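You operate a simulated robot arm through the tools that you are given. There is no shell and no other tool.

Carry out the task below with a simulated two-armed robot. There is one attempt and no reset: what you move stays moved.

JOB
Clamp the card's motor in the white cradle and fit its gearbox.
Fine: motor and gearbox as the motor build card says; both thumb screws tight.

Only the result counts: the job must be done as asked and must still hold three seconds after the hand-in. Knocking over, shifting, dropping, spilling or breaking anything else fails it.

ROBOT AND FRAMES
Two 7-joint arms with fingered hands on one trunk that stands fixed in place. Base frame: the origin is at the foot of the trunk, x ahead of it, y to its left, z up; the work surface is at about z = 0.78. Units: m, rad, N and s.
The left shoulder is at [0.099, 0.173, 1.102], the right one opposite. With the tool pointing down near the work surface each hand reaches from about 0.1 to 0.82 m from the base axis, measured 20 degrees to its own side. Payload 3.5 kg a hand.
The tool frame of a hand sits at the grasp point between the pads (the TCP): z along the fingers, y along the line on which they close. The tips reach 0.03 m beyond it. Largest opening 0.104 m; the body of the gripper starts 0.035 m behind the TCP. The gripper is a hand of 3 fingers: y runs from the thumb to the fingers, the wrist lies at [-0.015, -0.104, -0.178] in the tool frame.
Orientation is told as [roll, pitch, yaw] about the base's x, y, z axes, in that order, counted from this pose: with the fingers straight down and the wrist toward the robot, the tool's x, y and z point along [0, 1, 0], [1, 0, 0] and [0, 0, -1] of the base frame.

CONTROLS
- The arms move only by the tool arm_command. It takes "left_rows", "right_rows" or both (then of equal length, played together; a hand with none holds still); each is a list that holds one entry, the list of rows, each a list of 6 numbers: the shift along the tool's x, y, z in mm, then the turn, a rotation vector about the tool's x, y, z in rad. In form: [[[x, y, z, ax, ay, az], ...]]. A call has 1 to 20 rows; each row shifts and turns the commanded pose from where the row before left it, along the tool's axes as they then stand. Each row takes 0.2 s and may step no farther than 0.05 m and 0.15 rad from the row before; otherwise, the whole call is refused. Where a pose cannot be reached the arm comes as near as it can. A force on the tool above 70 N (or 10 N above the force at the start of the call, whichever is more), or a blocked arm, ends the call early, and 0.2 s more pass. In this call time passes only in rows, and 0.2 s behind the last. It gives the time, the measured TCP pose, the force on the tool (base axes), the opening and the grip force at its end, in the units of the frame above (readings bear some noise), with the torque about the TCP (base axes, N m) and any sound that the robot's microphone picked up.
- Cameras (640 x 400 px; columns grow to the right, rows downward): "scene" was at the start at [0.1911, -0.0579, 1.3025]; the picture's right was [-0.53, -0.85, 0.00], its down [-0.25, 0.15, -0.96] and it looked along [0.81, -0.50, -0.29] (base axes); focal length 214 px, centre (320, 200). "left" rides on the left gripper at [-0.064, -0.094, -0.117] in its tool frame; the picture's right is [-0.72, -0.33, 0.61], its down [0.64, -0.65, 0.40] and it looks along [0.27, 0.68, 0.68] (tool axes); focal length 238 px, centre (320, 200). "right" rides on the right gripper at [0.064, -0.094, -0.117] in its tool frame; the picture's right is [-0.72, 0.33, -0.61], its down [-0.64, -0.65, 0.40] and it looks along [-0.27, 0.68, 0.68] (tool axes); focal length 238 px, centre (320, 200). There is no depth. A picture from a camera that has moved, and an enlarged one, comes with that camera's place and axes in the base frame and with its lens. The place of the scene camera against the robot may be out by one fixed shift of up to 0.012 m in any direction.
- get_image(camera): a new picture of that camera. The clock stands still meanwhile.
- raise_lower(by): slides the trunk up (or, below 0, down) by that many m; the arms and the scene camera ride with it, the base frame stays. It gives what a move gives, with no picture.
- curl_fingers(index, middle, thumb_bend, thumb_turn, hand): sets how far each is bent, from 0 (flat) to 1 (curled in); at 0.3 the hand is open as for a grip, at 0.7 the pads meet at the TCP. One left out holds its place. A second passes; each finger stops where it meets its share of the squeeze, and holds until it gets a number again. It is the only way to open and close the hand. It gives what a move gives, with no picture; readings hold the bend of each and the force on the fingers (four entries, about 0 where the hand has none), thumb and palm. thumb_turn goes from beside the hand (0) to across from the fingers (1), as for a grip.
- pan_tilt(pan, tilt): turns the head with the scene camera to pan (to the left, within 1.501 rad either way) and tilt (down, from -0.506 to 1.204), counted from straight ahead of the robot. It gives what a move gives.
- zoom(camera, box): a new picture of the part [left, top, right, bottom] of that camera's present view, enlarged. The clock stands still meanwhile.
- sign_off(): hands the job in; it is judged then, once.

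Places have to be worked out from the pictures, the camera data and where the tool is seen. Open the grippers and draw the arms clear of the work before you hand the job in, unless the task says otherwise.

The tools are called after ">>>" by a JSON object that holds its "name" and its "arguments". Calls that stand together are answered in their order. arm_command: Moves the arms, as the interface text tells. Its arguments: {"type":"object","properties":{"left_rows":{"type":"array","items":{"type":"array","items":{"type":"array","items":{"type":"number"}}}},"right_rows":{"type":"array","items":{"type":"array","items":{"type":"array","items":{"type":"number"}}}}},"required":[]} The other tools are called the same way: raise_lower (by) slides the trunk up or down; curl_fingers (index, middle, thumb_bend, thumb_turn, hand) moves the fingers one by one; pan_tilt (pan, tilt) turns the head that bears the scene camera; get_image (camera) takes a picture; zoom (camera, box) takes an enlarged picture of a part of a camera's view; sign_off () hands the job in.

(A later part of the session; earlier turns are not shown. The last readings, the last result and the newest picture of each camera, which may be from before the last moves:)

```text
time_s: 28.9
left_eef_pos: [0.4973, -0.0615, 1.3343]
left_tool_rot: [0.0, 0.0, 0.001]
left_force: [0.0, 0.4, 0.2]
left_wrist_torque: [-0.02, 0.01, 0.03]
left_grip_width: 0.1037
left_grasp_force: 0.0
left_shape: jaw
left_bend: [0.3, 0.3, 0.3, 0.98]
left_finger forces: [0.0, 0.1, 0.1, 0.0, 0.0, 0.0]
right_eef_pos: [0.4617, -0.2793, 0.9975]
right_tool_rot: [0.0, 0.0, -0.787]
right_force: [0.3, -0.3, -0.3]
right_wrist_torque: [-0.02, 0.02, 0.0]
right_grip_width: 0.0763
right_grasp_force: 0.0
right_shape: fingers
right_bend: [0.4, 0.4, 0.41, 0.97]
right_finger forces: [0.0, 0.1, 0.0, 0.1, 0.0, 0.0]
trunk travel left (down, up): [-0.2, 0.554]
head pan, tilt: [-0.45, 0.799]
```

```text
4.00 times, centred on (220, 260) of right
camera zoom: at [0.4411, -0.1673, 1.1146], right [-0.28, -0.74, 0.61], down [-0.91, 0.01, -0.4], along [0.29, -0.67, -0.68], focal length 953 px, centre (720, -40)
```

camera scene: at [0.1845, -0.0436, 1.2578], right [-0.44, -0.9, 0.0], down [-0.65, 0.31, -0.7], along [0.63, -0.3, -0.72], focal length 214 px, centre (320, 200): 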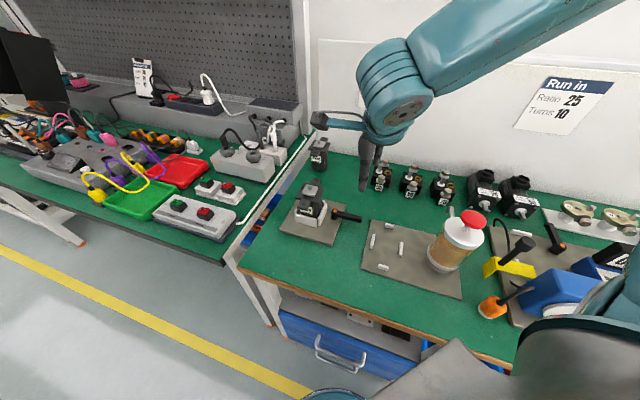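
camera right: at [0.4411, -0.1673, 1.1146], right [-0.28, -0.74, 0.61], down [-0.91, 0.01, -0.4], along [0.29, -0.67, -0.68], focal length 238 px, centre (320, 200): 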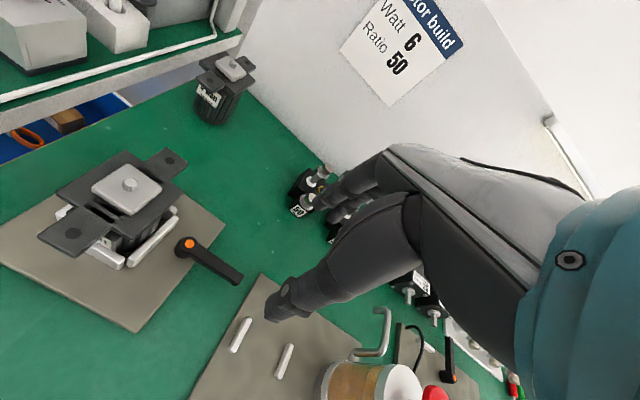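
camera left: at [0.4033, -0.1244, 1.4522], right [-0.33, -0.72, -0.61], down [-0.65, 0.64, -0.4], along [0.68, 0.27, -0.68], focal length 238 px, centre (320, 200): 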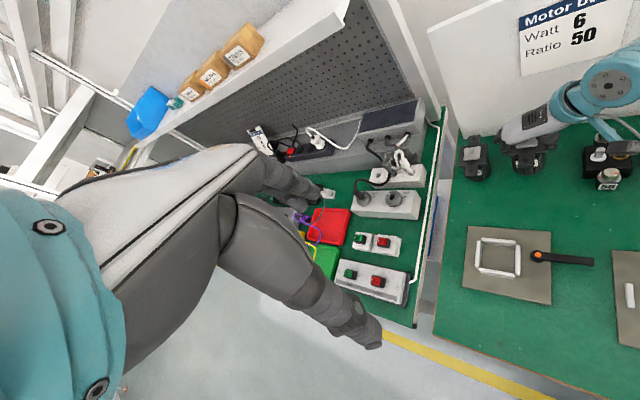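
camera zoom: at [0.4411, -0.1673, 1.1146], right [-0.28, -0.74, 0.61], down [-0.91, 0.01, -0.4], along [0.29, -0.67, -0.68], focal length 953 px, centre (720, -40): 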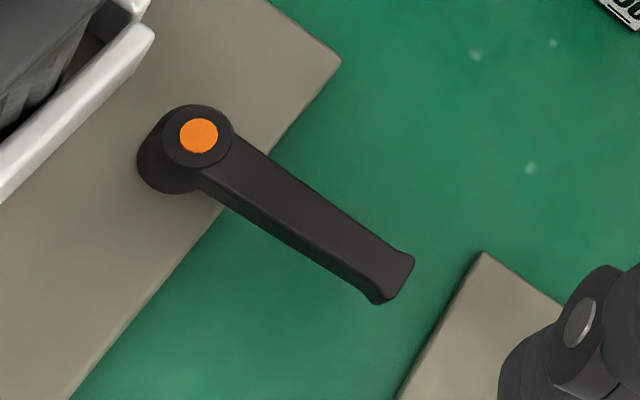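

The lever lies at u≈0.5335, from v≈0.195 (pivot) to v≈0.124 (end). I narrow the fingers to about 45 mm and lower the hand over the handle's end, stopping above it first.

>>> {"name": "curl_fingers", "arguments": {"hand": "right", "index": 0.52, "middle": 0.52, "thumb_bend": 0.52}}

>>> {"name": "arm_command", "arguments": {"right_rows": [[[4, 4.8, 35, 0, 0, 0], [4, 4.7, 35, 0, 0, 0], [0, 0, 30, 0, 0, 0], [0, 0, 20, 0, 0, 0]]]}}

>>> {"name": "get_image", "arguments": {"camera": "right"}}

>>> {"name": "zoom", "arguments": {"camera": "scene", "box": [290, 140, 390, 240]}}

```text
time_s: 29.9
left_eef_pos: [0.4968, -0.0614, 1.3338]
left_tool_rot: [-0.001, -0.001, 0.001]
left_force: [-0.1, -0.6, 0.7]
left_wrist_torque: [0.02, 0.02, -0.02]
left_grip_width: 0.1036
left_grasp_force: 0.1
left_shape: jaw
left_bend: [0.3, 0.3, 0.3, 0.98]
left_finger forces: [0.0, 0.0, 0.0, 0.0, 0.0, 0.0]
right_eef_pos: [0.4612, -0.2795, 0.9975]
right_tool_rot: [0.001, -0.002, -0.785]
right_force: [0.1, 0.3, -0.2]
right_wrist_torque: [-0.03, -0.01, -0.04]
right_grip_width: 0.0477
right_grasp_force: 0.0
right_shape: fingers
right_bend: [0.52, 0.52, 0.52, 0.97]
right_finger forces: [0.0, 0.0, 0.0, 0.1, 0.1, 0.0]
trunk travel left (down, up): [-0.2, 0.554]
head pan, tilt: [-0.45, 0.799]
```

```text
time_s: 30.9
left_eef_pos: [0.4983, -0.0618, 1.3337]
left_tool_rot: [0.001, 0.0, -0.001]
left_force: [-0.3, -0.6, -0.6]
left_wrist_torque: [0.0, -0.03, -0.02]
left_grip_width: 0.1038
left_grasp_force: 0.1
left_shape: jaw
left_bend: [0.3, 0.3, 0.3, 0.98]
left_finger forces: [0.0, 0.0, 0.0, 0.1, 0.0, 0.1]
right_eef_pos: [0.4734, -0.2814, 0.8769]
right_tool_rot: [0.001, 0.0, -0.784]
right_force: [-0.3, 0.1, 0.0]
right_wrist_torque: [0.01, -0.01, 0.02]
right_grip_width: 0.0473
right_grasp_force: 0.1
right_shape: fingers
right_bend: [0.52, 0.52, 0.52, 0.97]
right_finger forces: [0.0, 0.0, 0.0, 0.0, 0.0, 0.0]
trunk travel left (down, up): [-0.2, 0.554]
head pan, tilt: [-0.45, 0.799]
```

```text
taken
camera right: at [0.452, -0.1697, 0.9945], right [-0.28, -0.74, 0.61], down [-0.91, 0.01, -0.4], along [0.29, -0.67, -0.68], focal length 238 px, centre (320, 200)
```

right: 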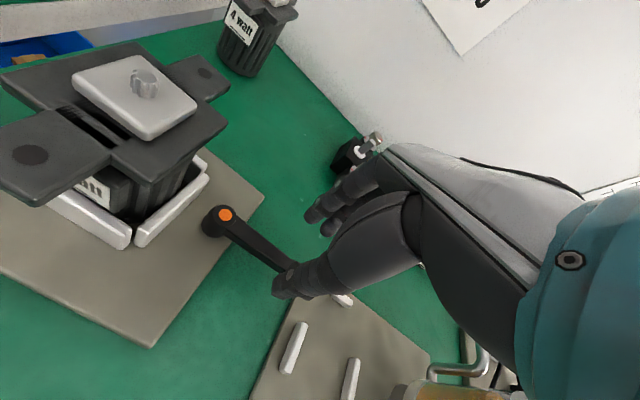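

```text
4.00 times, centred on (340, 190) of scene
camera zoom: at [0.1846, -0.0439, 1.2578], right [-0.44, -0.9, 0.0], down [-0.65, 0.31, -0.7], along [0.63, -0.3, -0.72], focal length 858 px, centre (240, 240)
```

zoom: 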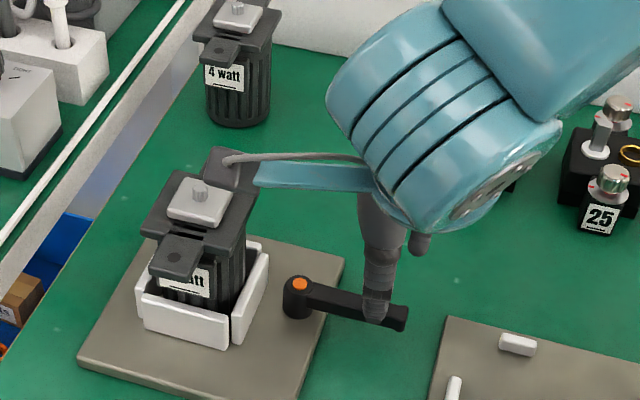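

The thumb is on the robot side of the handle and the fingers behind it. I lower 38 mm so the tips flank the handle.

>>> {"name": "arm_command", "arguments": {"right_rows": [[[0, 0, 13, 0, 0, 0], [0, 0, 13, 0, 0, 0], [0, 0, 12, 0, 0, 0]]]}}

>>> {"name": "get_image", "arguments": {"camera": "right"}}

>>> {"name": "zoom", "arguments": {"camera": "scene", "box": [300, 170, 380, 240]}}

```text
time_s: 31.7
left_eef_pos: [0.4986, -0.0617, 1.3351]
left_tool_rot: [0.001, 0.001, 0.0]
left_force: [-1.1, 0.6, 0.2]
left_wrist_torque: [0.01, 0.0, 0.02]
left_grip_width: 0.1035
left_grasp_force: 0.0
left_shape: jaw
left_bend: [0.3, 0.3, 0.3, 0.98]
left_finger forces: [0.1, 0.1, 0.0, 0.0, 0.0, 0.1]
right_eef_pos: [0.4745, -0.281, 0.8393]
right_tool_rot: [0.0, 0.001, -0.783]
right_force: [0.7, 0.2, -0.2]
right_wrist_torque: [-0.05, -0.03, -0.02]
right_grip_width: 0.0476
right_grasp_force: 0.0
right_shape: fingers
right_bend: [0.52, 0.52, 0.52, 0.97]
right_finger forces: [0.0, 0.1, 0.0, 0.0, 0.0, 0.0]
trunk travel left (down, up): [-0.2, 0.554]
head pan, tilt: [-0.45, 0.799]
```

```text
taken
camera right: at [0.4524, -0.1691, 0.9561], right [-0.28, -0.74, 0.61], down [-0.91, 0.01, -0.4], along [0.29, -0.67, -0.68], focal length 238 px, centre (320, 200)
```

right: 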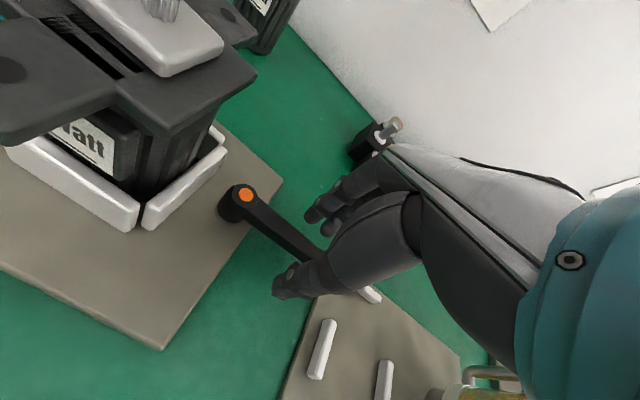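

```text
5.71 times, centred on (340, 205) of scene
camera zoom: at [0.1846, -0.0439, 1.2578], right [-0.44, -0.9, 0.0], down [-0.65, 0.31, -0.7], along [0.63, -0.3, -0.72], focal length 1226 px, centre (206, 171)
```

zoom: 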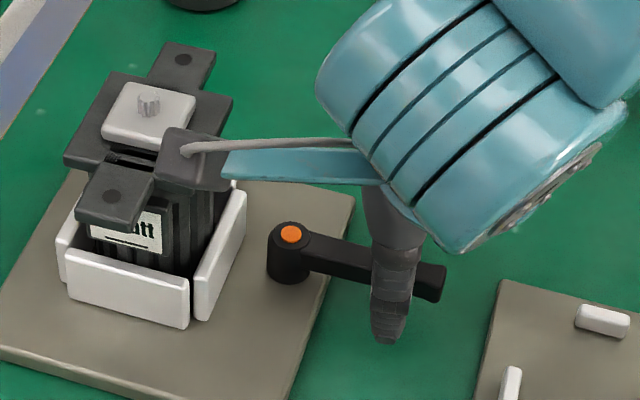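

The thumb and fingers flank the handle. I test the direction by drawing the handle toward the robot in small steps and watching the force.

>>> {"name": "arm_command", "arguments": {"right_rows": [[[0, -7, 0, 0, 0, 0], [0, -7, 0, 0, 0, 0], [0, -4, 0, 0, 0, 0]]]}}

```text
time_s: 32.5
left_eef_pos: [0.4964, -0.0617, 1.3345]
left_tool_rot: [0.0, 0.001, -0.001]
left_force: [0.5, -0.2, -0.2]
left_wrist_torque: [-0.01, 0.03, 0.04]
left_grip_width: 0.1034
left_grasp_force: 0.1
left_shape: jaw
left_bend: [0.3, 0.3, 0.3, 0.98]
left_finger forces: [0.0, 0.0, 0.0, 0.1, 0.0, 0.1]
right_eef_pos: [0.462, -0.2684, 0.8391]
right_tool_rot: [0.001, -0.001, -0.786]
right_force: [-0.5, -0.8, 0.0]
right_wrist_torque: [-0.02, -0.02, 0.02]
right_grip_width: 0.0479
right_grasp_force: 0.1
right_shape: fingers
right_bend: [0.52, 0.52, 0.52, 0.97]
right_finger forces: [0.5, 0.1, 0.0, 0.0, 0.0, 0.0]
trunk travel left (down, up): [-0.2, 0.554]
head pan, tilt: [-0.45, 0.799]
```

A faint touch shows on the index finger (0.5 N). I continue in 4 mm steps.

>>> {"name": "arm_command", "arguments": {"right_rows": [[[0, -4, 0, 0, 0, 0], [0, -4, 0, 0, 0, 0]]]}}

>>> {"name": "zoom", "arguments": {"camera": "scene", "box": [300, 170, 380, 240]}}

```text
time_s: 33.1
left_eef_pos: [0.4979, -0.0618, 1.3356]
left_tool_rot: [0.001, 0.0, 0.0]
left_force: [0.7, 0.2, -1.4]
left_wrist_torque: [-0.03, 0.0, -0.01]
left_grip_width: 0.1035
left_grasp_force: 0.1
left_shape: jaw
left_bend: [0.3, 0.3, 0.3, 0.98]
left_finger forces: [0.1, 0.0, 0.1, 0.0, 0.0, 0.1]
right_eef_pos: [0.4551, -0.2624, 0.8394]
right_tool_rot: [0.0, 0.0, -0.783]
right_force: [0.7, -0.5, -0.8]
right_wrist_torque: [-0.01, 0.02, -0.01]
right_grip_width: 0.0479
right_grasp_force: 0.5
right_shape: fingers
right_bend: [0.51, 0.52, 0.52, 0.97]
right_finger forces: [0.7, 0.0, 0.0, 0.0, 0.1, 0.1]
trunk travel left (down, up): [-0.2, 0.554]
head pan, tilt: [-0.45, 0.799]
```

```text
5.71 times, centred on (340, 205) of scene
camera zoom: at [0.1844, -0.0439, 1.2578], right [-0.44, -0.9, 0.0], down [-0.65, 0.31, -0.7], along [0.63, -0.3, -0.72], focal length 1226 px, centre (206, 171)
```

zoom: 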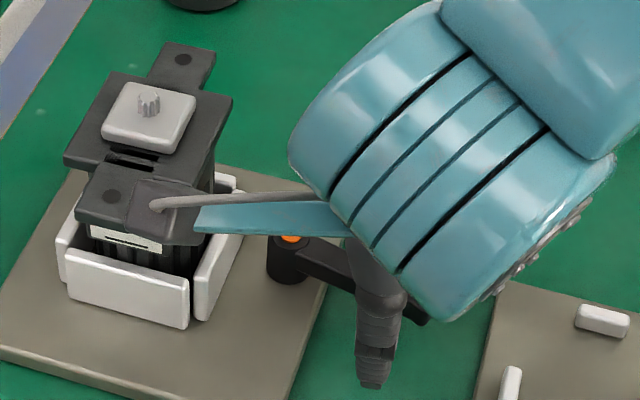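

The handle swings toward the robot with under 1 N. I follow the arc further in small steps.

>>> {"name": "arm_command", "arguments": {"right_rows": [[[0, -4.8, 0, 0, 0, 0], [0, -4.8, 0, 0, 0, 0], [0, -4.8, 0, 0, 0, 0], [1.5, -5.8, 0, 0, 0, 0], [1.6, -5.8, 0, 0, 0, 0], [1.6, -5.8, 0, 0, 0, 0]]]}}

>>> {"name": "zoom", "arguments": {"camera": "scene", "box": [290, 170, 380, 250]}}

>>> {"name": "get_image", "arguments": {"camera": "right"}}

```text
time_s: 34.5
left_eef_pos: [0.497, -0.0613, 1.3355]
left_tool_rot: [-0.002, 0.0, -0.001]
left_force: [-0.2, -0.5, 0.3]
left_wrist_torque: [0.03, 0.02, 0.01]
left_grip_width: 0.1039
left_grasp_force: 0.0
left_shape: jaw
left_bend: [0.3, 0.3, 0.3, 0.98]
left_finger forces: [0.0, 0.0, 0.0, 0.0, 0.0, 0.1]
right_eef_pos: [0.4352, -0.2363, 0.8393]
right_tool_rot: [-0.001, 0.001, -0.784]
right_force: [0.2, -0.1, 0.4]
right_wrist_torque: [-0.04, -0.04, -0.01]
right_grip_width: 0.0479
right_grasp_force: 0.4
right_shape: fingers
right_bend: [0.51, 0.52, 0.52, 0.97]
right_finger forces: [0.4, 0.1, 0.1, 0.1, 0.0, 0.0]
trunk travel left (down, up): [-0.2, 0.554]
head pan, tilt: [-0.45, 0.799]
```

```text
5.00 times, centred on (335, 210) of scene
camera zoom: at [0.1845, -0.0439, 1.2578], right [-0.44, -0.9, 0.0], down [-0.65, 0.31, -0.7], along [0.63, -0.3, -0.72], focal length 1072 px, centre (245, 150)
```

zoom: 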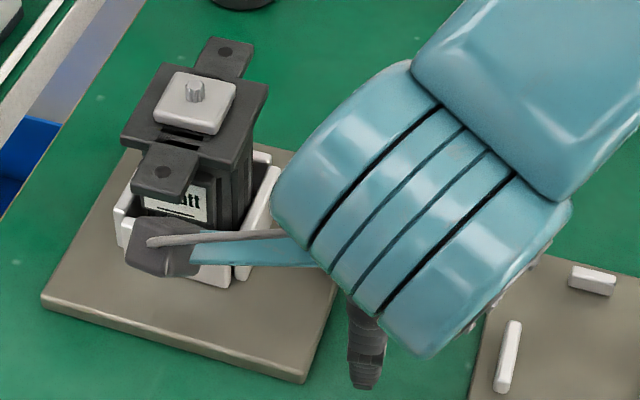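

```text
taken
camera right: at [0.4155, -0.1242, 0.9564], right [-0.28, -0.74, 0.61], down [-0.91, 0.01, -0.4], along [0.29, -0.67, -0.68], focal length 238 px, centre (320, 200)
```

right: 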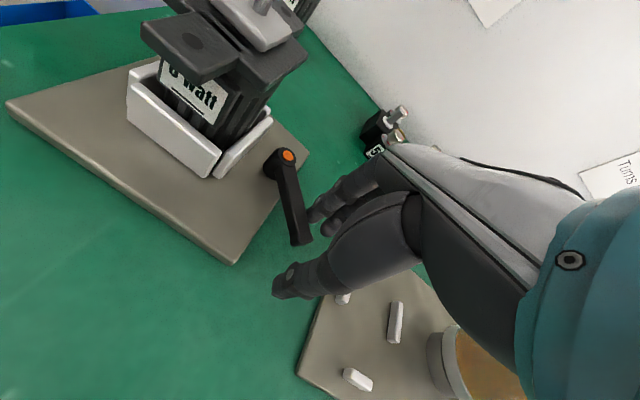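

The lever follows easily. I continue along the arc to roughly 60°.

>>> {"name": "arm_command", "arguments": {"right_rows": [[[3.2, -5.1, 0, 0, 0, 0], [3.2, -5.1, 0, 0, 0, 0], [3.3, -5, 0, 0, 0, 0]]]}}

>>> {"name": "get_image", "arguments": {"camera": "right"}}

```text
time_s: 35.3
left_eef_pos: [0.4984, -0.0608, 1.334]
left_tool_rot: [0.0, -0.001, 0.0]
left_force: [0.0, 0.3, 0.3]
left_wrist_torque: [-0.02, 0.03, 0.0]
left_grip_width: 0.1038
left_grasp_force: 0.1
left_shape: jaw
left_bend: [0.3, 0.3, 0.3, 0.98]
left_finger forces: [0.1, 0.0, 0.0, 0.0, 0.1, 0.1]
right_eef_pos: [0.4337, -0.2192, 0.84]
right_tool_rot: [0.0, 0.001, -0.783]
right_force: [0.1, -1.5, -0.4]
right_wrist_torque: [-0.06, -0.04, -0.04]
right_grip_width: 0.0498
right_grasp_force: 0.4
right_shape: fingers
right_bend: [0.5, 0.52, 0.52, 0.97]
right_finger forces: [1.6, 0.0, 0.0, 0.0, 0.1, 0.1]
trunk travel left (down, up): [-0.2, 0.554]
head pan, tilt: [-0.45, 0.799]
```

```text
taken
camera right: at [0.4116, -0.1071, 0.9565], right [-0.28, -0.74, 0.61], down [-0.91, 0.01, -0.4], along [0.29, -0.67, -0.68], focal length 238 px, centre (320, 200)
```

right: 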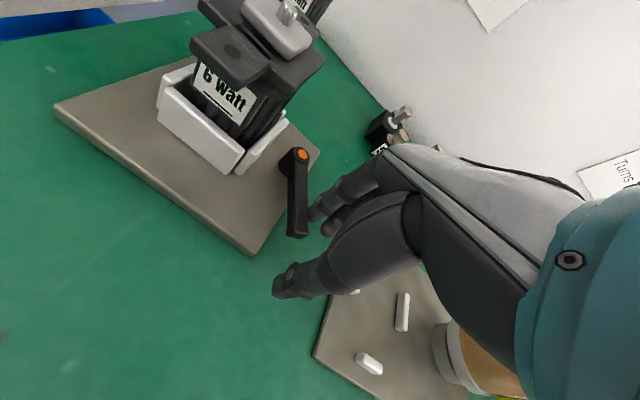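

The force stays low at 1.6 N. I enlarge the lever and jaw region to see its angle and whether the jaw wall moves.

>>> {"name": "zoom", "arguments": {"camera": "right", "box": [140, 50, 340, 250]}}

```text
2.00 times, centred on (240, 150) of right
camera zoom: at [0.4116, -0.1071, 0.9565], right [-0.28, -0.74, 0.61], down [-0.91, 0.01, -0.4], along [0.29, -0.67, -0.68], focal length 477 px, centre (480, 300)
```

zoom: 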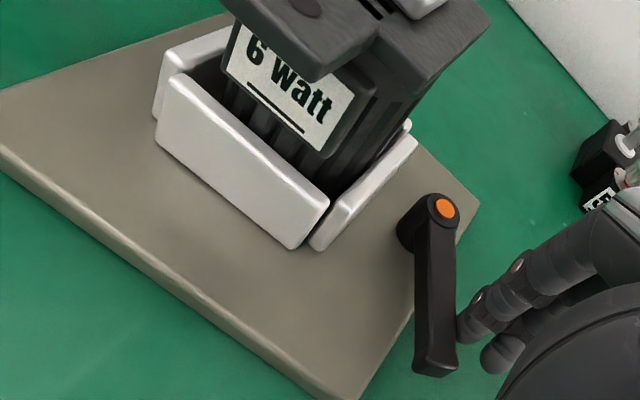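

The lever is at about 61°, and the jaw still shows a gap. I continue in small steps.

>>> {"name": "arm_command", "arguments": {"right_rows": [[[4.6, -3.9, 0, 0, 0, 0], [4.6, -3.9, 0, 0, 0, 0], [4.6, -3.9, 0, 0, 0, 0]]]}}

>>> {"name": "zoom", "arguments": {"camera": "right", "box": [140, 50, 340, 250]}}

```text
time_s: 36.1
left_eef_pos: [0.4975, -0.0621, 1.3358]
left_tool_rot: [0.0, -0.001, 0.001]
left_force: [-0.2, -0.3, 0.2]
left_wrist_torque: [0.02, 0.0, -0.02]
left_grip_width: 0.1035
left_grasp_force: 0.1
left_shape: jaw
left_bend: [0.3, 0.3, 0.3, 0.98]
left_finger forces: [0.0, 0.0, 0.0, 0.0, 0.0, 0.1]
right_eef_pos: [0.4333, -0.2005, 0.8393]
right_tool_rot: [0.0, -0.001, -0.785]
right_force: [-0.7, -5.8, 0.7]
right_wrist_torque: [-0.16, 0.01, -0.2]
right_grip_width: 0.0532
right_grasp_force: 2.4
right_shape: fingers
right_bend: [0.47, 0.52, 0.52, 0.97]
right_finger forces: [4.4, 0.0, 0.1, 0.1, 0.0, 0.0]
trunk travel left (down, up): [-0.2, 0.554]
head pan, tilt: [-0.45, 0.799]
```

```text
2.00 times, centred on (240, 150) of right
camera zoom: at [0.4132, -0.0892, 0.9563], right [-0.28, -0.74, 0.61], down [-0.91, 0.01, -0.4], along [0.29, -0.67, -0.68], focal length 477 px, centre (480, 300)
```

zoom: 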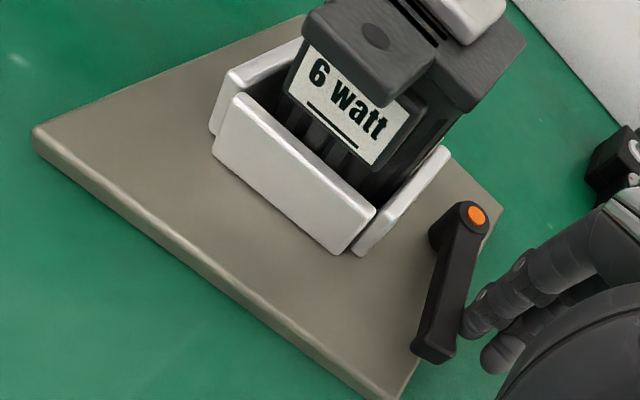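

The force is rising (about 6 N) at 77°, so the jaw is starting to bite. I keep pushing, now mainly along +v.

>>> {"name": "arm_command", "arguments": {"right_rows": [[[4.5, -2, 0, 0, 0, 0], [4.5, -1.5, 0, 0, 0, 0], [4.5, -1, 0, 0, 0, 0]]]}}

>>> {"name": "zoom", "arguments": {"camera": "right", "box": [140, 50, 340, 250]}}

```text
time_s: 36.9
left_eef_pos: [0.4961, -0.0638, 1.3358]
left_tool_rot: [0.002, 0.0, 0.0]
left_force: [-0.7, 0.9, 0.0]
left_wrist_torque: [0.02, 0.0, -0.01]
left_grip_width: 0.1035
left_grasp_force: 0.0
left_shape: jaw
left_bend: [0.3, 0.3, 0.3, 0.98]
left_finger forces: [0.2, 0.0, 0.0, 0.1, 0.1, 0.0]
right_eef_pos: [0.4385, -0.1949, 0.841]
right_tool_rot: [-0.003, 0.004, -0.784]
right_force: [-9.2, -13.6, -5.8]
right_wrist_torque: [-0.25, 0.4, -0.6]
right_grip_width: 0.0523
right_grasp_force: 8.0
right_shape: fingers
right_bend: [0.48, 0.52, 0.52, 0.97]
right_finger forces: [16.1, 0.0, 0.1, 0.0, 0.1, 0.0]
right hand out of reach, approached as far as the arm can: row 3
trunk travel left (down, up): [-0.2, 0.554]
head pan, tilt: [-0.45, 0.799]
```

```text
2.00 times, centred on (240, 150) of right
camera zoom: at [0.4185, -0.0839, 0.9578], right [-0.27, -0.74, 0.61], down [-0.92, 0.01, -0.4], along [0.29, -0.67, -0.68], focal length 477 px, centre (480, 300)
```

zoom: 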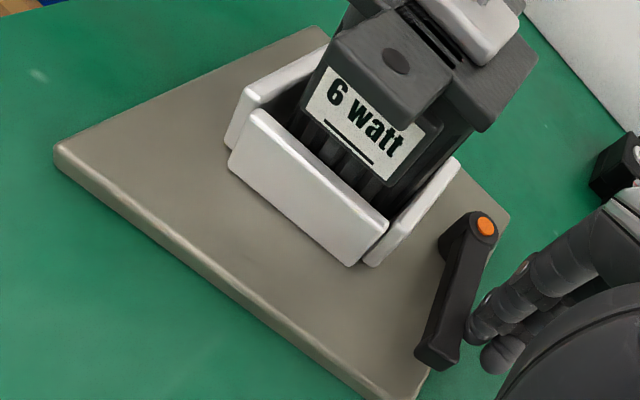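

The force has reached about 16 N at 79°, and the arm is close to its inner reach there. I enlarge the jaw to see whether it now touches the motor.

>>> {"name": "zoom", "arguments": {"camera": "right", "box": [240, 100, 320, 200]}}

>>> {"name": "zoom", "arguments": {"camera": "scene", "box": [290, 170, 380, 250]}}

>>> {"name": "zoom", "arguments": {"camera": "left", "box": [445, 200, 605, 310]}}

```text
4.00 times, centred on (280, 150) of right
camera zoom: at [0.4185, -0.0839, 0.9578], right [-0.27, -0.74, 0.61], down [-0.92, 0.01, -0.4], along [0.29, -0.67, -0.68], focal length 953 px, centre (480, 400)
```

zoom: 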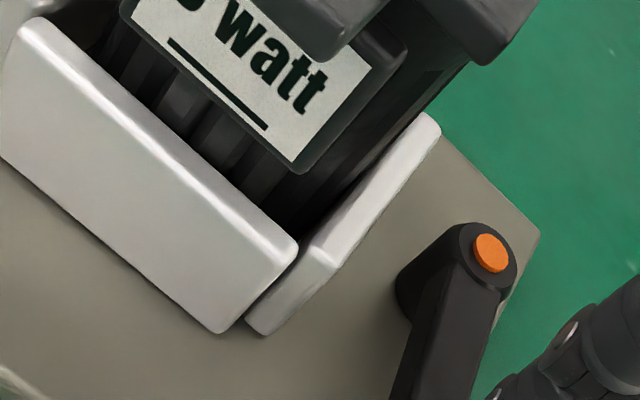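

```text
5.00 times, centred on (335, 210) of scene
camera zoom: at [0.1838, -0.0453, 1.2578], right [-0.44, -0.9, 0.0], down [-0.65, 0.31, -0.7], along [0.63, -0.3, -0.72], focal length 1072 px, centre (245, 150)
```

zoom: 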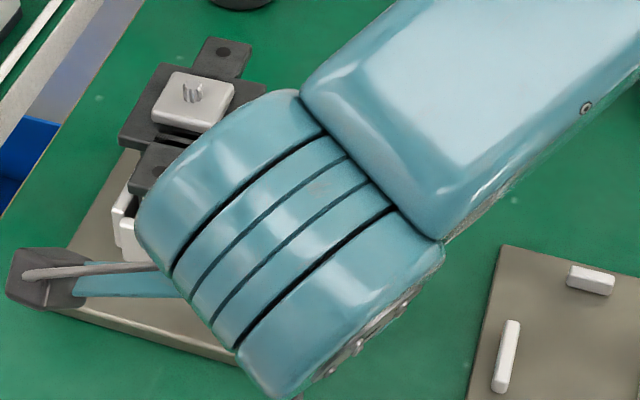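

```text
3.64 times, centred on (525, 255) of left
camera zoom: at [0.4021, -0.1259, 1.4523], right [-0.33, -0.72, -0.61], down [-0.65, 0.64, -0.4], along [0.68, 0.27, -0.68], focal length 867 px, centre (-426, 0)
```

zoom: 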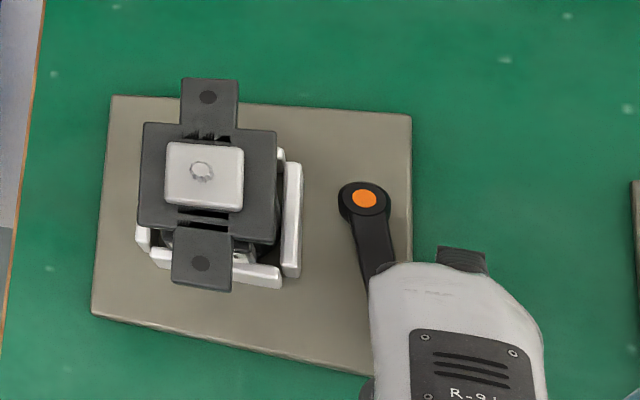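

The jaw wall itself has not visibly shifted, but the lever now meets a firm stop at about 80°. I back the finger off slightly and lift away to see whether the lever stays.

>>> {"name": "arm_command", "arguments": {"right_rows": [[[-6, 2, 0, 0, 0, 0], [-4, 0, -5, 0, 0, 0], [0, 0, -25, 0, 0, 0], [0, 0, -35, 0, 0, 0], [0, 0, -40, 0, 0, 0], [-40, 0, 0, 0, 0, 0], [-40, 0, 0, 0, 0, 0]]]}}

>>> {"name": "get_image", "arguments": {"camera": "scene"}}

>>> {"name": "zoom", "arguments": {"camera": "scene", "box": [280, 160, 360, 250]}}

>>> {"name": "zoom", "arguments": {"camera": "left", "box": [455, 220, 605, 310]}}

```text
time_s: 38.5
left_eef_pos: [0.4976, -0.0624, 1.3341]
left_tool_rot: [0.0, 0.0, 0.0]
left_force: [0.1, -0.2, 0.1]
left_wrist_torque: [0.0, 0.01, -0.02]
left_grip_width: 0.1037
left_grasp_force: 0.1
left_shape: jaw
left_bend: [0.3, 0.3, 0.3, 0.98]
left_finger forces: [0.0, 0.1, 0.0, 0.0, 0.0, 0.0]
right_eef_pos: [0.4113, -0.2513, 0.9527]
right_tool_rot: [-0.001, 0.002, -0.784]
right_force: [0.0, 0.6, 0.4]
right_wrist_torque: [0.02, -0.01, 0.01]
right_grip_width: 0.047
right_grasp_force: 0.0
right_shape: fingers
right_bend: [0.52, 0.52, 0.52, 0.97]
right_finger forces: [0.1, 0.1, 0.0, 0.0, 0.0, 0.0]
right hand out of reach, approached as far as the arm can: row 7
trunk travel left (down, up): [-0.2, 0.554]
head pan, tilt: [-0.45, 0.799]
```

```text
taken
camera scene: at [0.1844, -0.0442, 1.2578], right [-0.44, -0.9, 0.0], down [-0.65, 0.31, -0.7], along [0.63, -0.3, -0.72], focal length 214 px, centre (320, 200)
```

scene: 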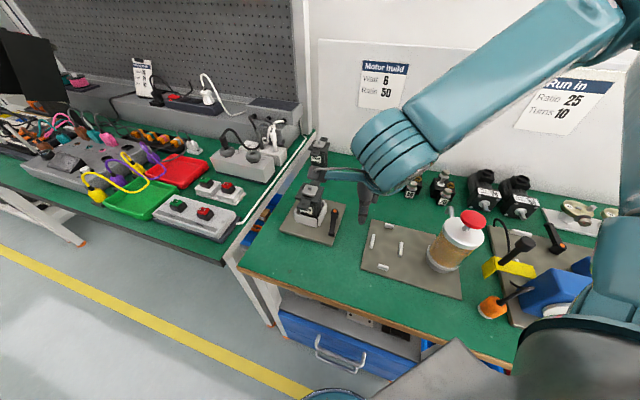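

```text
4.44 times, centred on (320, 205) of scene
camera zoom: at [0.1844, -0.0442, 1.2578], right [-0.44, -0.9, 0.0], down [-0.65, 0.31, -0.7], along [0.63, -0.3, -0.72], focal length 953 px, centre (320, 178)
```

zoom: 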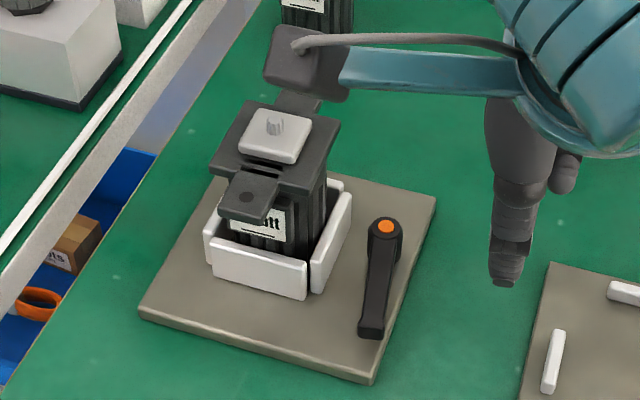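

```text
4.27 times, centred on (530, 265) of left
camera zoom: at [0.4028, -0.1246, 1.4523], right [-0.33, -0.72, -0.61], down [-0.65, 0.64, -0.4], along [0.68, 0.27, -0.68], focal length 1017 px, centre (-576, -77)
```

zoom: 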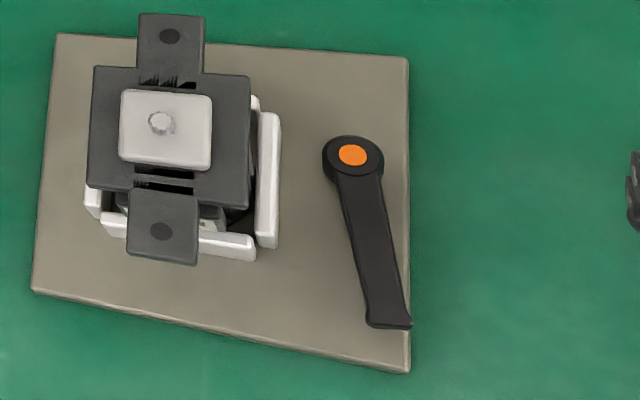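

The lever stays at about 80° after release, which looks like its stop. Now I return the right hand to yaw +45° with a slight tilt and view the clamped motor from above to measure it for the gearbox.

>>> {"name": "arm_command", "arguments": {"right_rows": [[[0, 0, -40, 0, 0, 0], [0, 0, -37, 0, 0, 0], [0, 0, 0, 0, 0, -0.1428], [0, 0, 0, 0, 0, -0.1428], [0, 0, 0, 0, 0, -0.1428], [0, 0, 0, 0, 0, -0.1428], [0, 0, 0, 0, 0, -0.1428], [0, 0, 0, 0, 0, -0.1428], [0, 0, 0, 0, 0, -0.1428], [0, 0, 0, 0, 0, -0.1428], [0, 0, 0, 0, 0, -0.1428], [0, 0, 0, 0, 0, -0.1428], [0, 0, 0, 0, 0, -0.1428], [0, 0, 0, 0, -0.125, 0], [0, 0, 0, 0, -0.125, 0]]]}}

```text
time_s: 41.7
left_eef_pos: [0.4974, -0.0612, 1.3353]
left_tool_rot: [-0.001, 0.0, 0.002]
left_force: [-0.1, 0.1, -0.1]
left_wrist_torque: [-0.02, 0.0, 0.03]
left_grip_width: 0.1035
left_grasp_force: 0.1
left_shape: jaw
left_bend: [0.3, 0.3, 0.3, 0.98]
left_finger forces: [0.0, 0.1, 0.0, 0.0, 0.1, 0.0]
right_eef_pos: [0.4125, -0.2508, 1.03]
right_tool_rot: [-0.252, 0.001, 0.787]
right_force: [0.4, 0.7, 0.7]
right_wrist_torque: [0.03, 0.05, 0.03]
right_grip_width: 0.0474
right_grasp_force: 0.0
right_shape: fingers
right_bend: [0.52, 0.52, 0.52, 0.97]
right_finger forces: [0.1, 0.0, 0.0, 0.0, 0.0, 0.1]
trunk travel left (down, up): [-0.2, 0.554]
head pan, tilt: [-0.45, 0.799]
```

The orientation is reached. I move to the viewing position beside the motor.

>>> {"name": "arm_command", "arguments": {"right_rows": [[[-26, 29.2, 6.6, 0, 0, 0], [-26, 29.2, 6.6, 0, 0, 0], [-26, 29.2, 6.6, 0, 0, 0], [-26, 29.2, 6.6, 0, 0, 0], [-26, 29.2, 6.6, 0, 0, 0]]]}}

>>> {"name": "get_image", "arguments": {"camera": "right"}}

>>> {"name": "zoom", "arguments": {"camera": "right", "box": [60, 110, 260, 300]}}

```text
time_s: 42.9
left_eef_pos: [0.4983, -0.0613, 1.3339]
left_tool_rot: [0.0, -0.001, 0.0]
left_force: [-0.4, 0.1, -0.1]
left_wrist_torque: [0.01, 0.03, -0.02]
left_grip_width: 0.1035
left_grasp_force: 0.1
left_shape: jaw
left_bend: [0.3, 0.3, 0.3, 0.98]
left_finger forces: [0.0, 0.0, 0.1, 0.0, 0.0, 0.0]
right_eef_pos: [0.6108, -0.2431, 1.029]
right_tool_rot: [-0.25, 0.0, 0.786]
right_force: [-0.7, 0.4, -0.2]
right_wrist_torque: [0.02, 0.01, 0.0]
right_grip_width: 0.0477
right_grasp_force: 0.0
right_shape: fingers
right_bend: [0.52, 0.52, 0.52, 0.97]
right_finger forces: [0.0, 0.0, 0.0, 0.0, 0.1, 0.0]
trunk travel left (down, up): [-0.2, 0.554]
head pan, tilt: [-0.45, 0.799]
```

```text
taken
camera right: at [0.4799, -0.2449, 1.1262], right [0.62, -0.15, 0.77], down [0.05, -0.97, -0.23], along [0.79, 0.18, -0.59], focal length 238 px, centre (320, 200)
```

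right: 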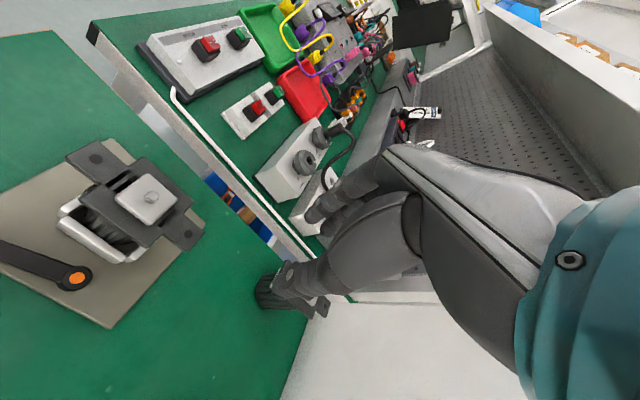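

```text
2.11 times, centred on (160, 205) of right
camera zoom: at [0.4799, -0.2449, 1.1262], right [0.62, -0.15, 0.77], down [0.05, -0.97, -0.23], along [0.79, 0.18, -0.59], focal length 502 px, centre (657, 190)
```

zoom: 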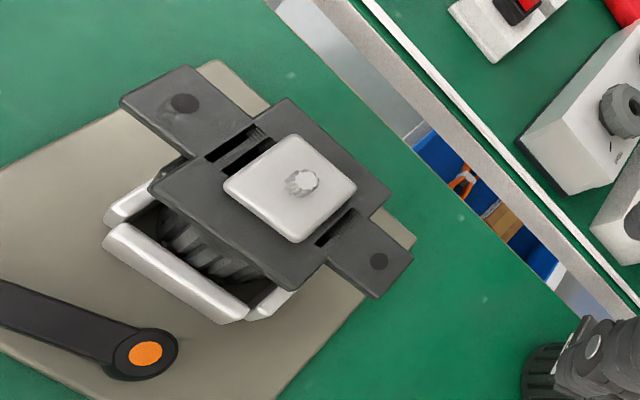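

The motor measures at centre (u 0.5195, v 0.2596), square to the bench. The jaw wall did not visibly move, so I test whether the motor is really held: I straddle it with open fingers and nudge it lightly.

>>> {"name": "curl_fingers", "arguments": {"hand": "right", "index": 0.4, "middle": 0.4, "thumb_bend": 0.4}}

>>> {"name": "arm_command", "arguments": {"right_rows": [[[40.8, 0, -10.4, 0, 0, 0], [40.8, 0, -10.4, 0, 0, 0], [8.9, 0, 34.9, 0, 0, 0], [8.9, 0, 34.9, 0, 0, 0], [8.9, 0, 34.9, 0, 0, 0]]]}}

>>> {"name": "zoom", "arguments": {"camera": "scene", "box": [280, 130, 360, 230]}}

```text
time_s: 43.9
left_eef_pos: [0.4976, -0.0608, 1.3355]
left_tool_rot: [-0.002, 0.0, -0.001]
left_force: [-0.4, 0.4, 0.3]
left_wrist_torque: [0.02, 0.01, 0.02]
left_grip_width: 0.1036
left_grasp_force: 0.0
left_shape: jaw
left_bend: [0.3, 0.3, 0.3, 0.98]
left_finger forces: [0.1, 0.0, 0.1, 0.0, 0.0, 0.1]
right_eef_pos: [0.6089, -0.2425, 1.0305]
right_tool_rot: [-0.249, 0.0, 0.786]
right_force: [-0.4, 0.6, -0.4]
right_wrist_torque: [0.0, 0.0, 0.02]
right_grip_width: 0.0775
right_grasp_force: 0.0
right_shape: fingers
right_bend: [0.4, 0.4, 0.4, 0.97]
right_finger forces: [0.1, 0.0, 0.1, 0.0, 0.0, 0.0]
trunk travel left (down, up): [-0.2, 0.554]
head pan, tilt: [-0.45, 0.799]
```

```text
time_s: 45.1
left_eef_pos: [0.4984, -0.0613, 1.335]
left_tool_rot: [0.0, 0.001, -0.001]
left_force: [0.0, 1.2, 0.4]
left_wrist_torque: [0.01, 0.02, 0.02]
left_grip_width: 0.1035
left_grasp_force: 0.0
left_shape: jaw
left_bend: [0.3, 0.3, 0.3, 0.98]
left_finger forces: [0.1, 0.1, 0.0, 0.0, 0.0, 0.1]
right_eef_pos: [0.5517, -0.1837, 0.9207]
right_tool_rot: [-0.248, 0.0, 0.785]
right_force: [0.0, 0.3, 0.0]
right_wrist_torque: [0.04, -0.04, 0.03]
right_grip_width: 0.0779
right_grasp_force: 0.1
right_shape: fingers
right_bend: [0.4, 0.4, 0.4, 0.97]
right_finger forces: [0.0, 0.1, 0.0, 0.0, 0.0, 0.0]
trunk travel left (down, up): [-0.2, 0.554]
head pan, tilt: [-0.45, 0.799]
```

```text
4.00 times, centred on (320, 180) of scene
camera zoom: at [0.185, -0.0442, 1.2577], right [-0.44, -0.9, 0.0], down [-0.65, 0.31, -0.7], along [0.63, -0.3, -0.72], focal length 858 px, centre (320, 280)
```

zoom: 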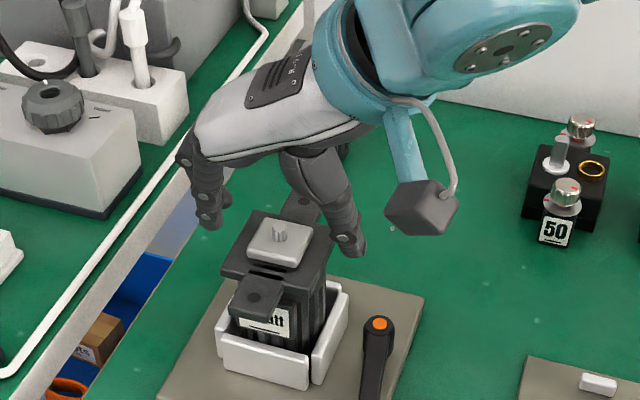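

The hand straddles the motor. I lower 33 mm, so the flange is between the pads.

>>> {"name": "arm_command", "arguments": {"right_rows": [[[2.7, 0, 10.6, 0, 0, 0], [2.7, 0, 10.6, 0, 0, 0], [2.7, 0, 10.7, 0, 0, 0], [0, 3, 0, 0, 0, 0], [0, 3, 0, 0, 0, 0]]]}}

>>> {"name": "zoom", "arguments": {"camera": "right", "box": [180, 150, 340, 310]}}

```text
time_s: 46.3
left_eef_pos: [0.4983, -0.0623, 1.3354]
left_tool_rot: [0.0, -0.001, 0.001]
left_force: [0.1, -0.1, -0.1]
left_wrist_torque: [-0.02, 0.0, 0.02]
left_grip_width: 0.1035
left_grasp_force: 0.1
left_shape: jaw
left_bend: [0.3, 0.3, 0.3, 0.98]
left_finger forces: [0.1, 0.0, 0.0, 0.0, 0.1, 0.0]
right_eef_pos: [0.5547, -0.1791, 0.8871]
right_tool_rot: [-0.25, 0.001, 0.785]
right_force: [-1.2, -1.8, 1.3]
right_wrist_torque: [-0.01, 0.01, -0.01]
right_grip_width: 0.0788
right_grasp_force: 0.3
right_shape: fingers
right_bend: [0.4, 0.4, 0.39, 0.97]
right_finger forces: [0.0, 0.0, 0.0, 0.0, 1.3, 0.0]
trunk travel left (down, up): [-0.2, 0.554]
head pan, tilt: [-0.45, 0.799]
```

```text
2.50 times, centred on (260, 230) of right
camera zoom: at [0.4243, -0.1817, 0.9856], right [0.62, -0.15, 0.77], down [0.05, -0.97, -0.23], along [0.79, 0.18, -0.59], focal length 596 px, centre (470, 125)
```

zoom: 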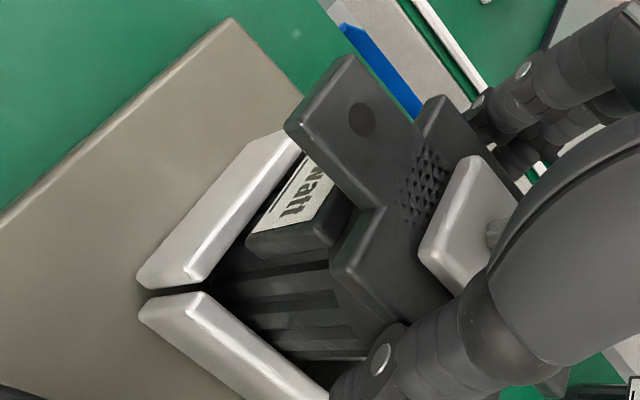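

The thumb touches the motor with 1.3 N. I push 4 mm more in +v and see whether the motor moves or resists.

>>> {"name": "arm_command", "arguments": {"right_rows": [[[0, 2, 0, 0, 0, 0], [0, 2, 0, 0, 0, 0]]]}}

>>> {"name": "zoom", "arguments": {"camera": "right", "box": [180, 150, 340, 310]}}

```text
time_s: 46.9
left_eef_pos: [0.4969, -0.0624, 1.3349]
left_tool_rot: [0.001, 0.0, 0.001]
left_force: [0.1, 0.4, -0.2]
left_wrist_torque: [0.0, 0.02, 0.01]
left_grip_width: 0.1036
left_grasp_force: 0.1
left_shape: jaw
left_bend: [0.3, 0.3, 0.3, 0.98]
left_finger forces: [0.0, 0.0, 0.0, 0.1, 0.0, 0.0]
right_eef_pos: [0.5568, -0.1779, 0.887]
right_tool_rot: [-0.25, 0.001, 0.785]
right_force: [-4.2, -3.2, 0.5]
right_wrist_torque: [-0.02, 0.03, -0.01]
right_grip_width: 0.0824
right_grasp_force: 2.8
right_shape: fingers
right_bend: [0.4, 0.4, 0.37, 0.97]
right_finger forces: [0.0, 0.0, 0.0, 0.0, 5.3, 0.0]
trunk travel left (down, up): [-0.2, 0.554]
head pan, tilt: [-0.45, 0.799]
```

```text
2.50 times, centred on (260, 230) of right
camera zoom: at [0.427, -0.1792, 0.9855], right [0.62, -0.15, 0.77], down [0.05, -0.97, -0.23], along [0.79, 0.18, -0.59], focal length 596 px, centre (470, 125)
```

zoom: 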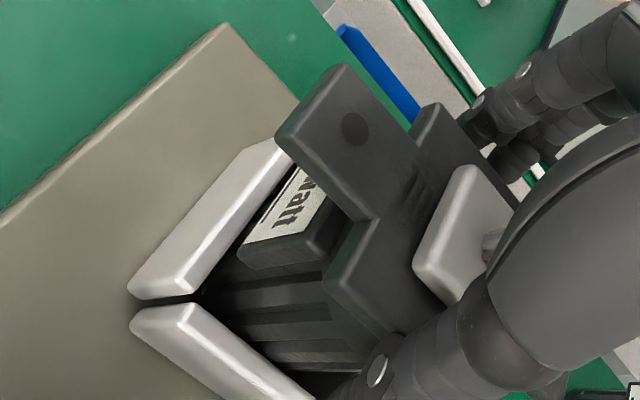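

The motor kept its place relative to the cradle at 5 N. I push another 4 mm to make sure.

>>> {"name": "arm_command", "arguments": {"right_rows": [[[0, 2, 0, 0, 0, 0], [0, 2, 0, 0, 0, 0], [0, 2, 0, 0, 0, 0]]]}}

>>> {"name": "zoom", "arguments": {"camera": "right", "box": [180, 150, 340, 310]}}

```text
time_s: 47.7
left_eef_pos: [0.496, -0.0628, 1.3355]
left_tool_rot: [-0.001, 0.0, 0.0]
left_force: [-0.6, 1.0, -0.9]
left_wrist_torque: [-0.03, 0.01, -0.02]
left_grip_width: 0.1035
left_grasp_force: 0.1
left_shape: jaw
left_bend: [0.3, 0.3, 0.3, 0.98]
left_finger forces: [0.0, 0.0, 0.1, 0.0, 0.0, 0.0]
right_eef_pos: [0.5611, -0.1741, 0.8884]
right_tool_rot: [-0.25, 0.001, 0.786]
right_force: [-7.4, -8.5, 0.5]
right_wrist_torque: [-0.04, 0.07, 0.04]
right_grip_width: 0.0885
right_grasp_force: 5.6
right_shape: fingers
right_bend: [0.4, 0.4, 0.34, 0.97]
right_finger forces: [0.1, 0.1, 0.0, 0.1, 11.1, 0.1]
trunk travel left (down, up): [-0.2, 0.554]
head pan, tilt: [-0.45, 0.799]
```

```text
2.50 times, centred on (260, 230) of right
camera zoom: at [0.4308, -0.1754, 0.9854], right [0.62, -0.15, 0.77], down [0.05, -0.97, -0.23], along [0.79, 0.18, -0.59], focal length 596 px, centre (470, 125)
```

zoom: 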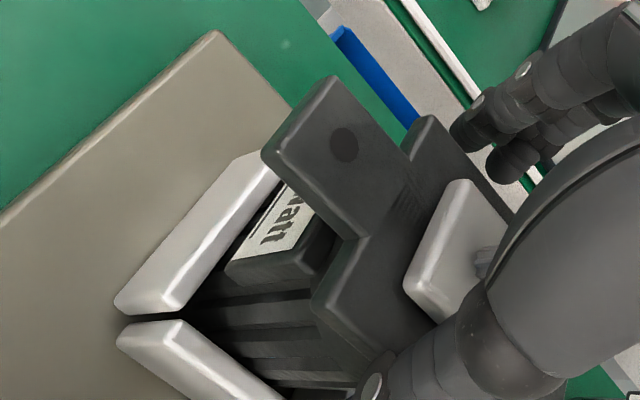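

At 11 N the motor does not shift in the cradle, so it is clamped. I back off, rise, and head for the gearbox.

>>> {"name": "arm_command", "arguments": {"right_rows": [[[0, -5, 0, 0, 0, 0], [0, -7, 0, 0, 0, 0], [-5, 0, -19.4, 0, 0, 0], [-9.9, 0, -38.8, 0, 0, 0], [-9.9, 0, -38.8, 0, 0, 0], [-9.9, 0, -38.8, 0, 0, 0]]]}}

>>> {"name": "zoom", "arguments": {"camera": "scene", "box": [280, 130, 460, 240]}}

```text
time_s: 49.1
left_eef_pos: [0.4974, -0.0604, 1.3342]
left_tool_rot: [0.001, 0.0, 0.0]
left_force: [0.5, 0.3, -0.6]
left_wrist_torque: [-0.01, 0.01, 0.01]
left_grip_width: 0.1036
left_grasp_force: 0.0
left_shape: jaw
left_bend: [0.3, 0.3, 0.3, 0.98]
left_finger forces: [0.0, 0.1, 0.1, 0.1, 0.0, 0.1]
right_eef_pos: [0.5538, -0.181, 1.0274]
right_tool_rot: [-0.248, 0.002, 0.789]
right_force: [-0.1, 0.6, 0.8]
right_wrist_torque: [-0.01, -0.02, 0.01]
right_grip_width: 0.0783
right_grasp_force: 0.1
right_shape: fingers
right_bend: [0.4, 0.4, 0.4, 0.97]
right_finger forces: [0.0, 0.0, 0.0, 0.1, 0.1, 0.0]
trunk travel left (down, up): [-0.2, 0.554]
head pan, tilt: [-0.45, 0.799]
```

```text
3.56 times, centred on (370, 185) of scene
camera zoom: at [0.1841, -0.0437, 1.2579], right [-0.44, -0.9, 0.0], down [-0.65, 0.31, -0.7], along [0.63, -0.3, -0.72], focal length 763 px, centre (142, 253)
```

zoom: 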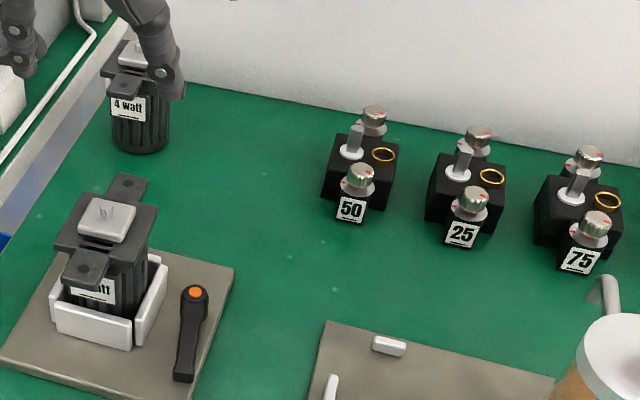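

Next is gearbox 50 at about (u 0.749, v 0.094). I move the open hand above it.

>>> {"name": "arm_command", "arguments": {"right_rows": [[[-27.8, -21.2, 7.1, 0, 0, 0], [-27.8, -21.2, 7.1, 0, 0, 0], [-27.8, -21.2, 7.1, 0, 0, 0], [-27.8, -21.2, 7.1, 0, 0, 0], [-27.8, -21.2, 7.1, 0, 0, 0], [-27.8, -21.2, 7.1, 0, 0, 0], [-27.8, -21.2, 7.1, 0, 0, 0], [-27.8, -21.2, 7.1, 0, 0, 0], [8, 0, 31.3, 0, 0, 0], [8, 0, 31.3, 0, 0, 0], [6, 0, 23.3, 0, 0, 0]]]}}

>>> {"name": "get_image", "arguments": {"camera": "right"}}

>>> {"name": "zoom", "arguments": {"camera": "scene", "box": [340, 120, 480, 220]}}

```text
time_s: 51.5
left_eef_pos: [0.4982, -0.0611, 1.3343]
left_tool_rot: [0.001, 0.0, 0.0]
left_force: [-0.5, -0.5, -0.5]
left_wrist_torque: [-0.01, 0.0, 0.0]
left_grip_width: 0.1035
left_grasp_force: 0.0
left_shape: jaw
left_bend: [0.3, 0.3, 0.3, 0.98]
left_finger forces: [0.0, 0.0, 0.1, 0.0, 0.0, 0.1]
right_eef_pos: [0.5962, -0.4625, 0.9388]
right_tool_rot: [-0.249, 0.0, 0.786]
right_force: [-0.7, 0.4, -0.6]
right_wrist_torque: [-0.03, 0.01, 0.01]
right_grip_width: 0.0781
right_grasp_force: 0.1
right_shape: fingers
right_bend: [0.4, 0.4, 0.4, 0.97]
right_finger forces: [0.0, 0.0, 0.0, 0.0, 0.1, 0.0]
trunk travel left (down, up): [-0.2, 0.554]
head pan, tilt: [-0.45, 0.799]
```

```text
taken
camera right: at [0.4663, -0.4659, 1.036], right [0.62, -0.15, 0.77], down [0.05, -0.97, -0.23], along [0.79, 0.18, -0.59], focal length 238 px, centre (320, 200)
```

right: 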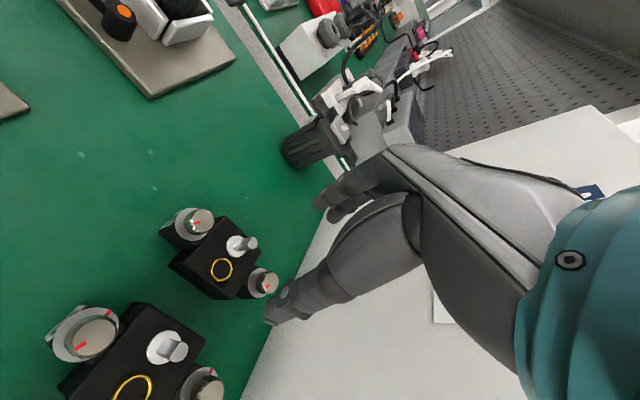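

```text
4.00 times, centred on (410, 170) of scene
camera zoom: at [0.1845, -0.044, 1.2578], right [-0.44, -0.9, 0.0], down [-0.65, 0.31, -0.7], along [0.63, -0.3, -0.72], focal length 858 px, centre (-40, 320)
```

zoom: 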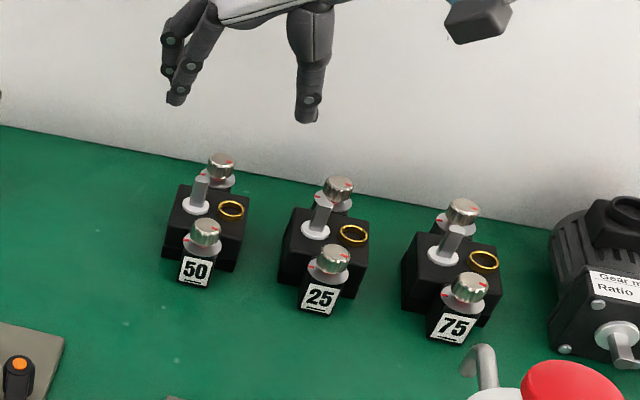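

I enlarge gearbox 50 in the right camera to refine its position.

>>> {"name": "zoom", "arguments": {"camera": "right", "box": [140, 190, 300, 330]}}

```text
2.86 times, centred on (220, 260) of right
camera zoom: at [0.4663, -0.4659, 1.036], right [0.62, -0.15, 0.77], down [0.05, -0.97, -0.23], along [0.79, 0.18, -0.59], focal length 681 px, centre (606, 29)
```

zoom: 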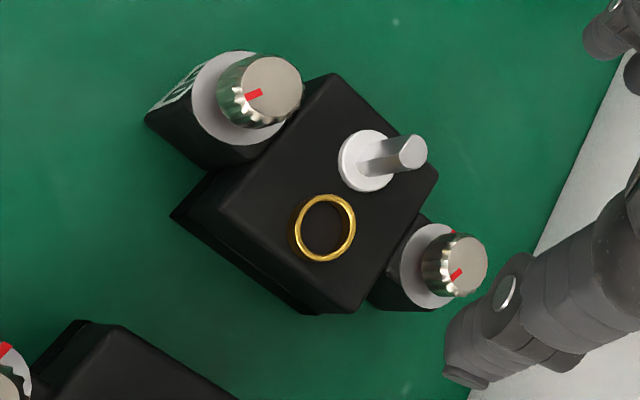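

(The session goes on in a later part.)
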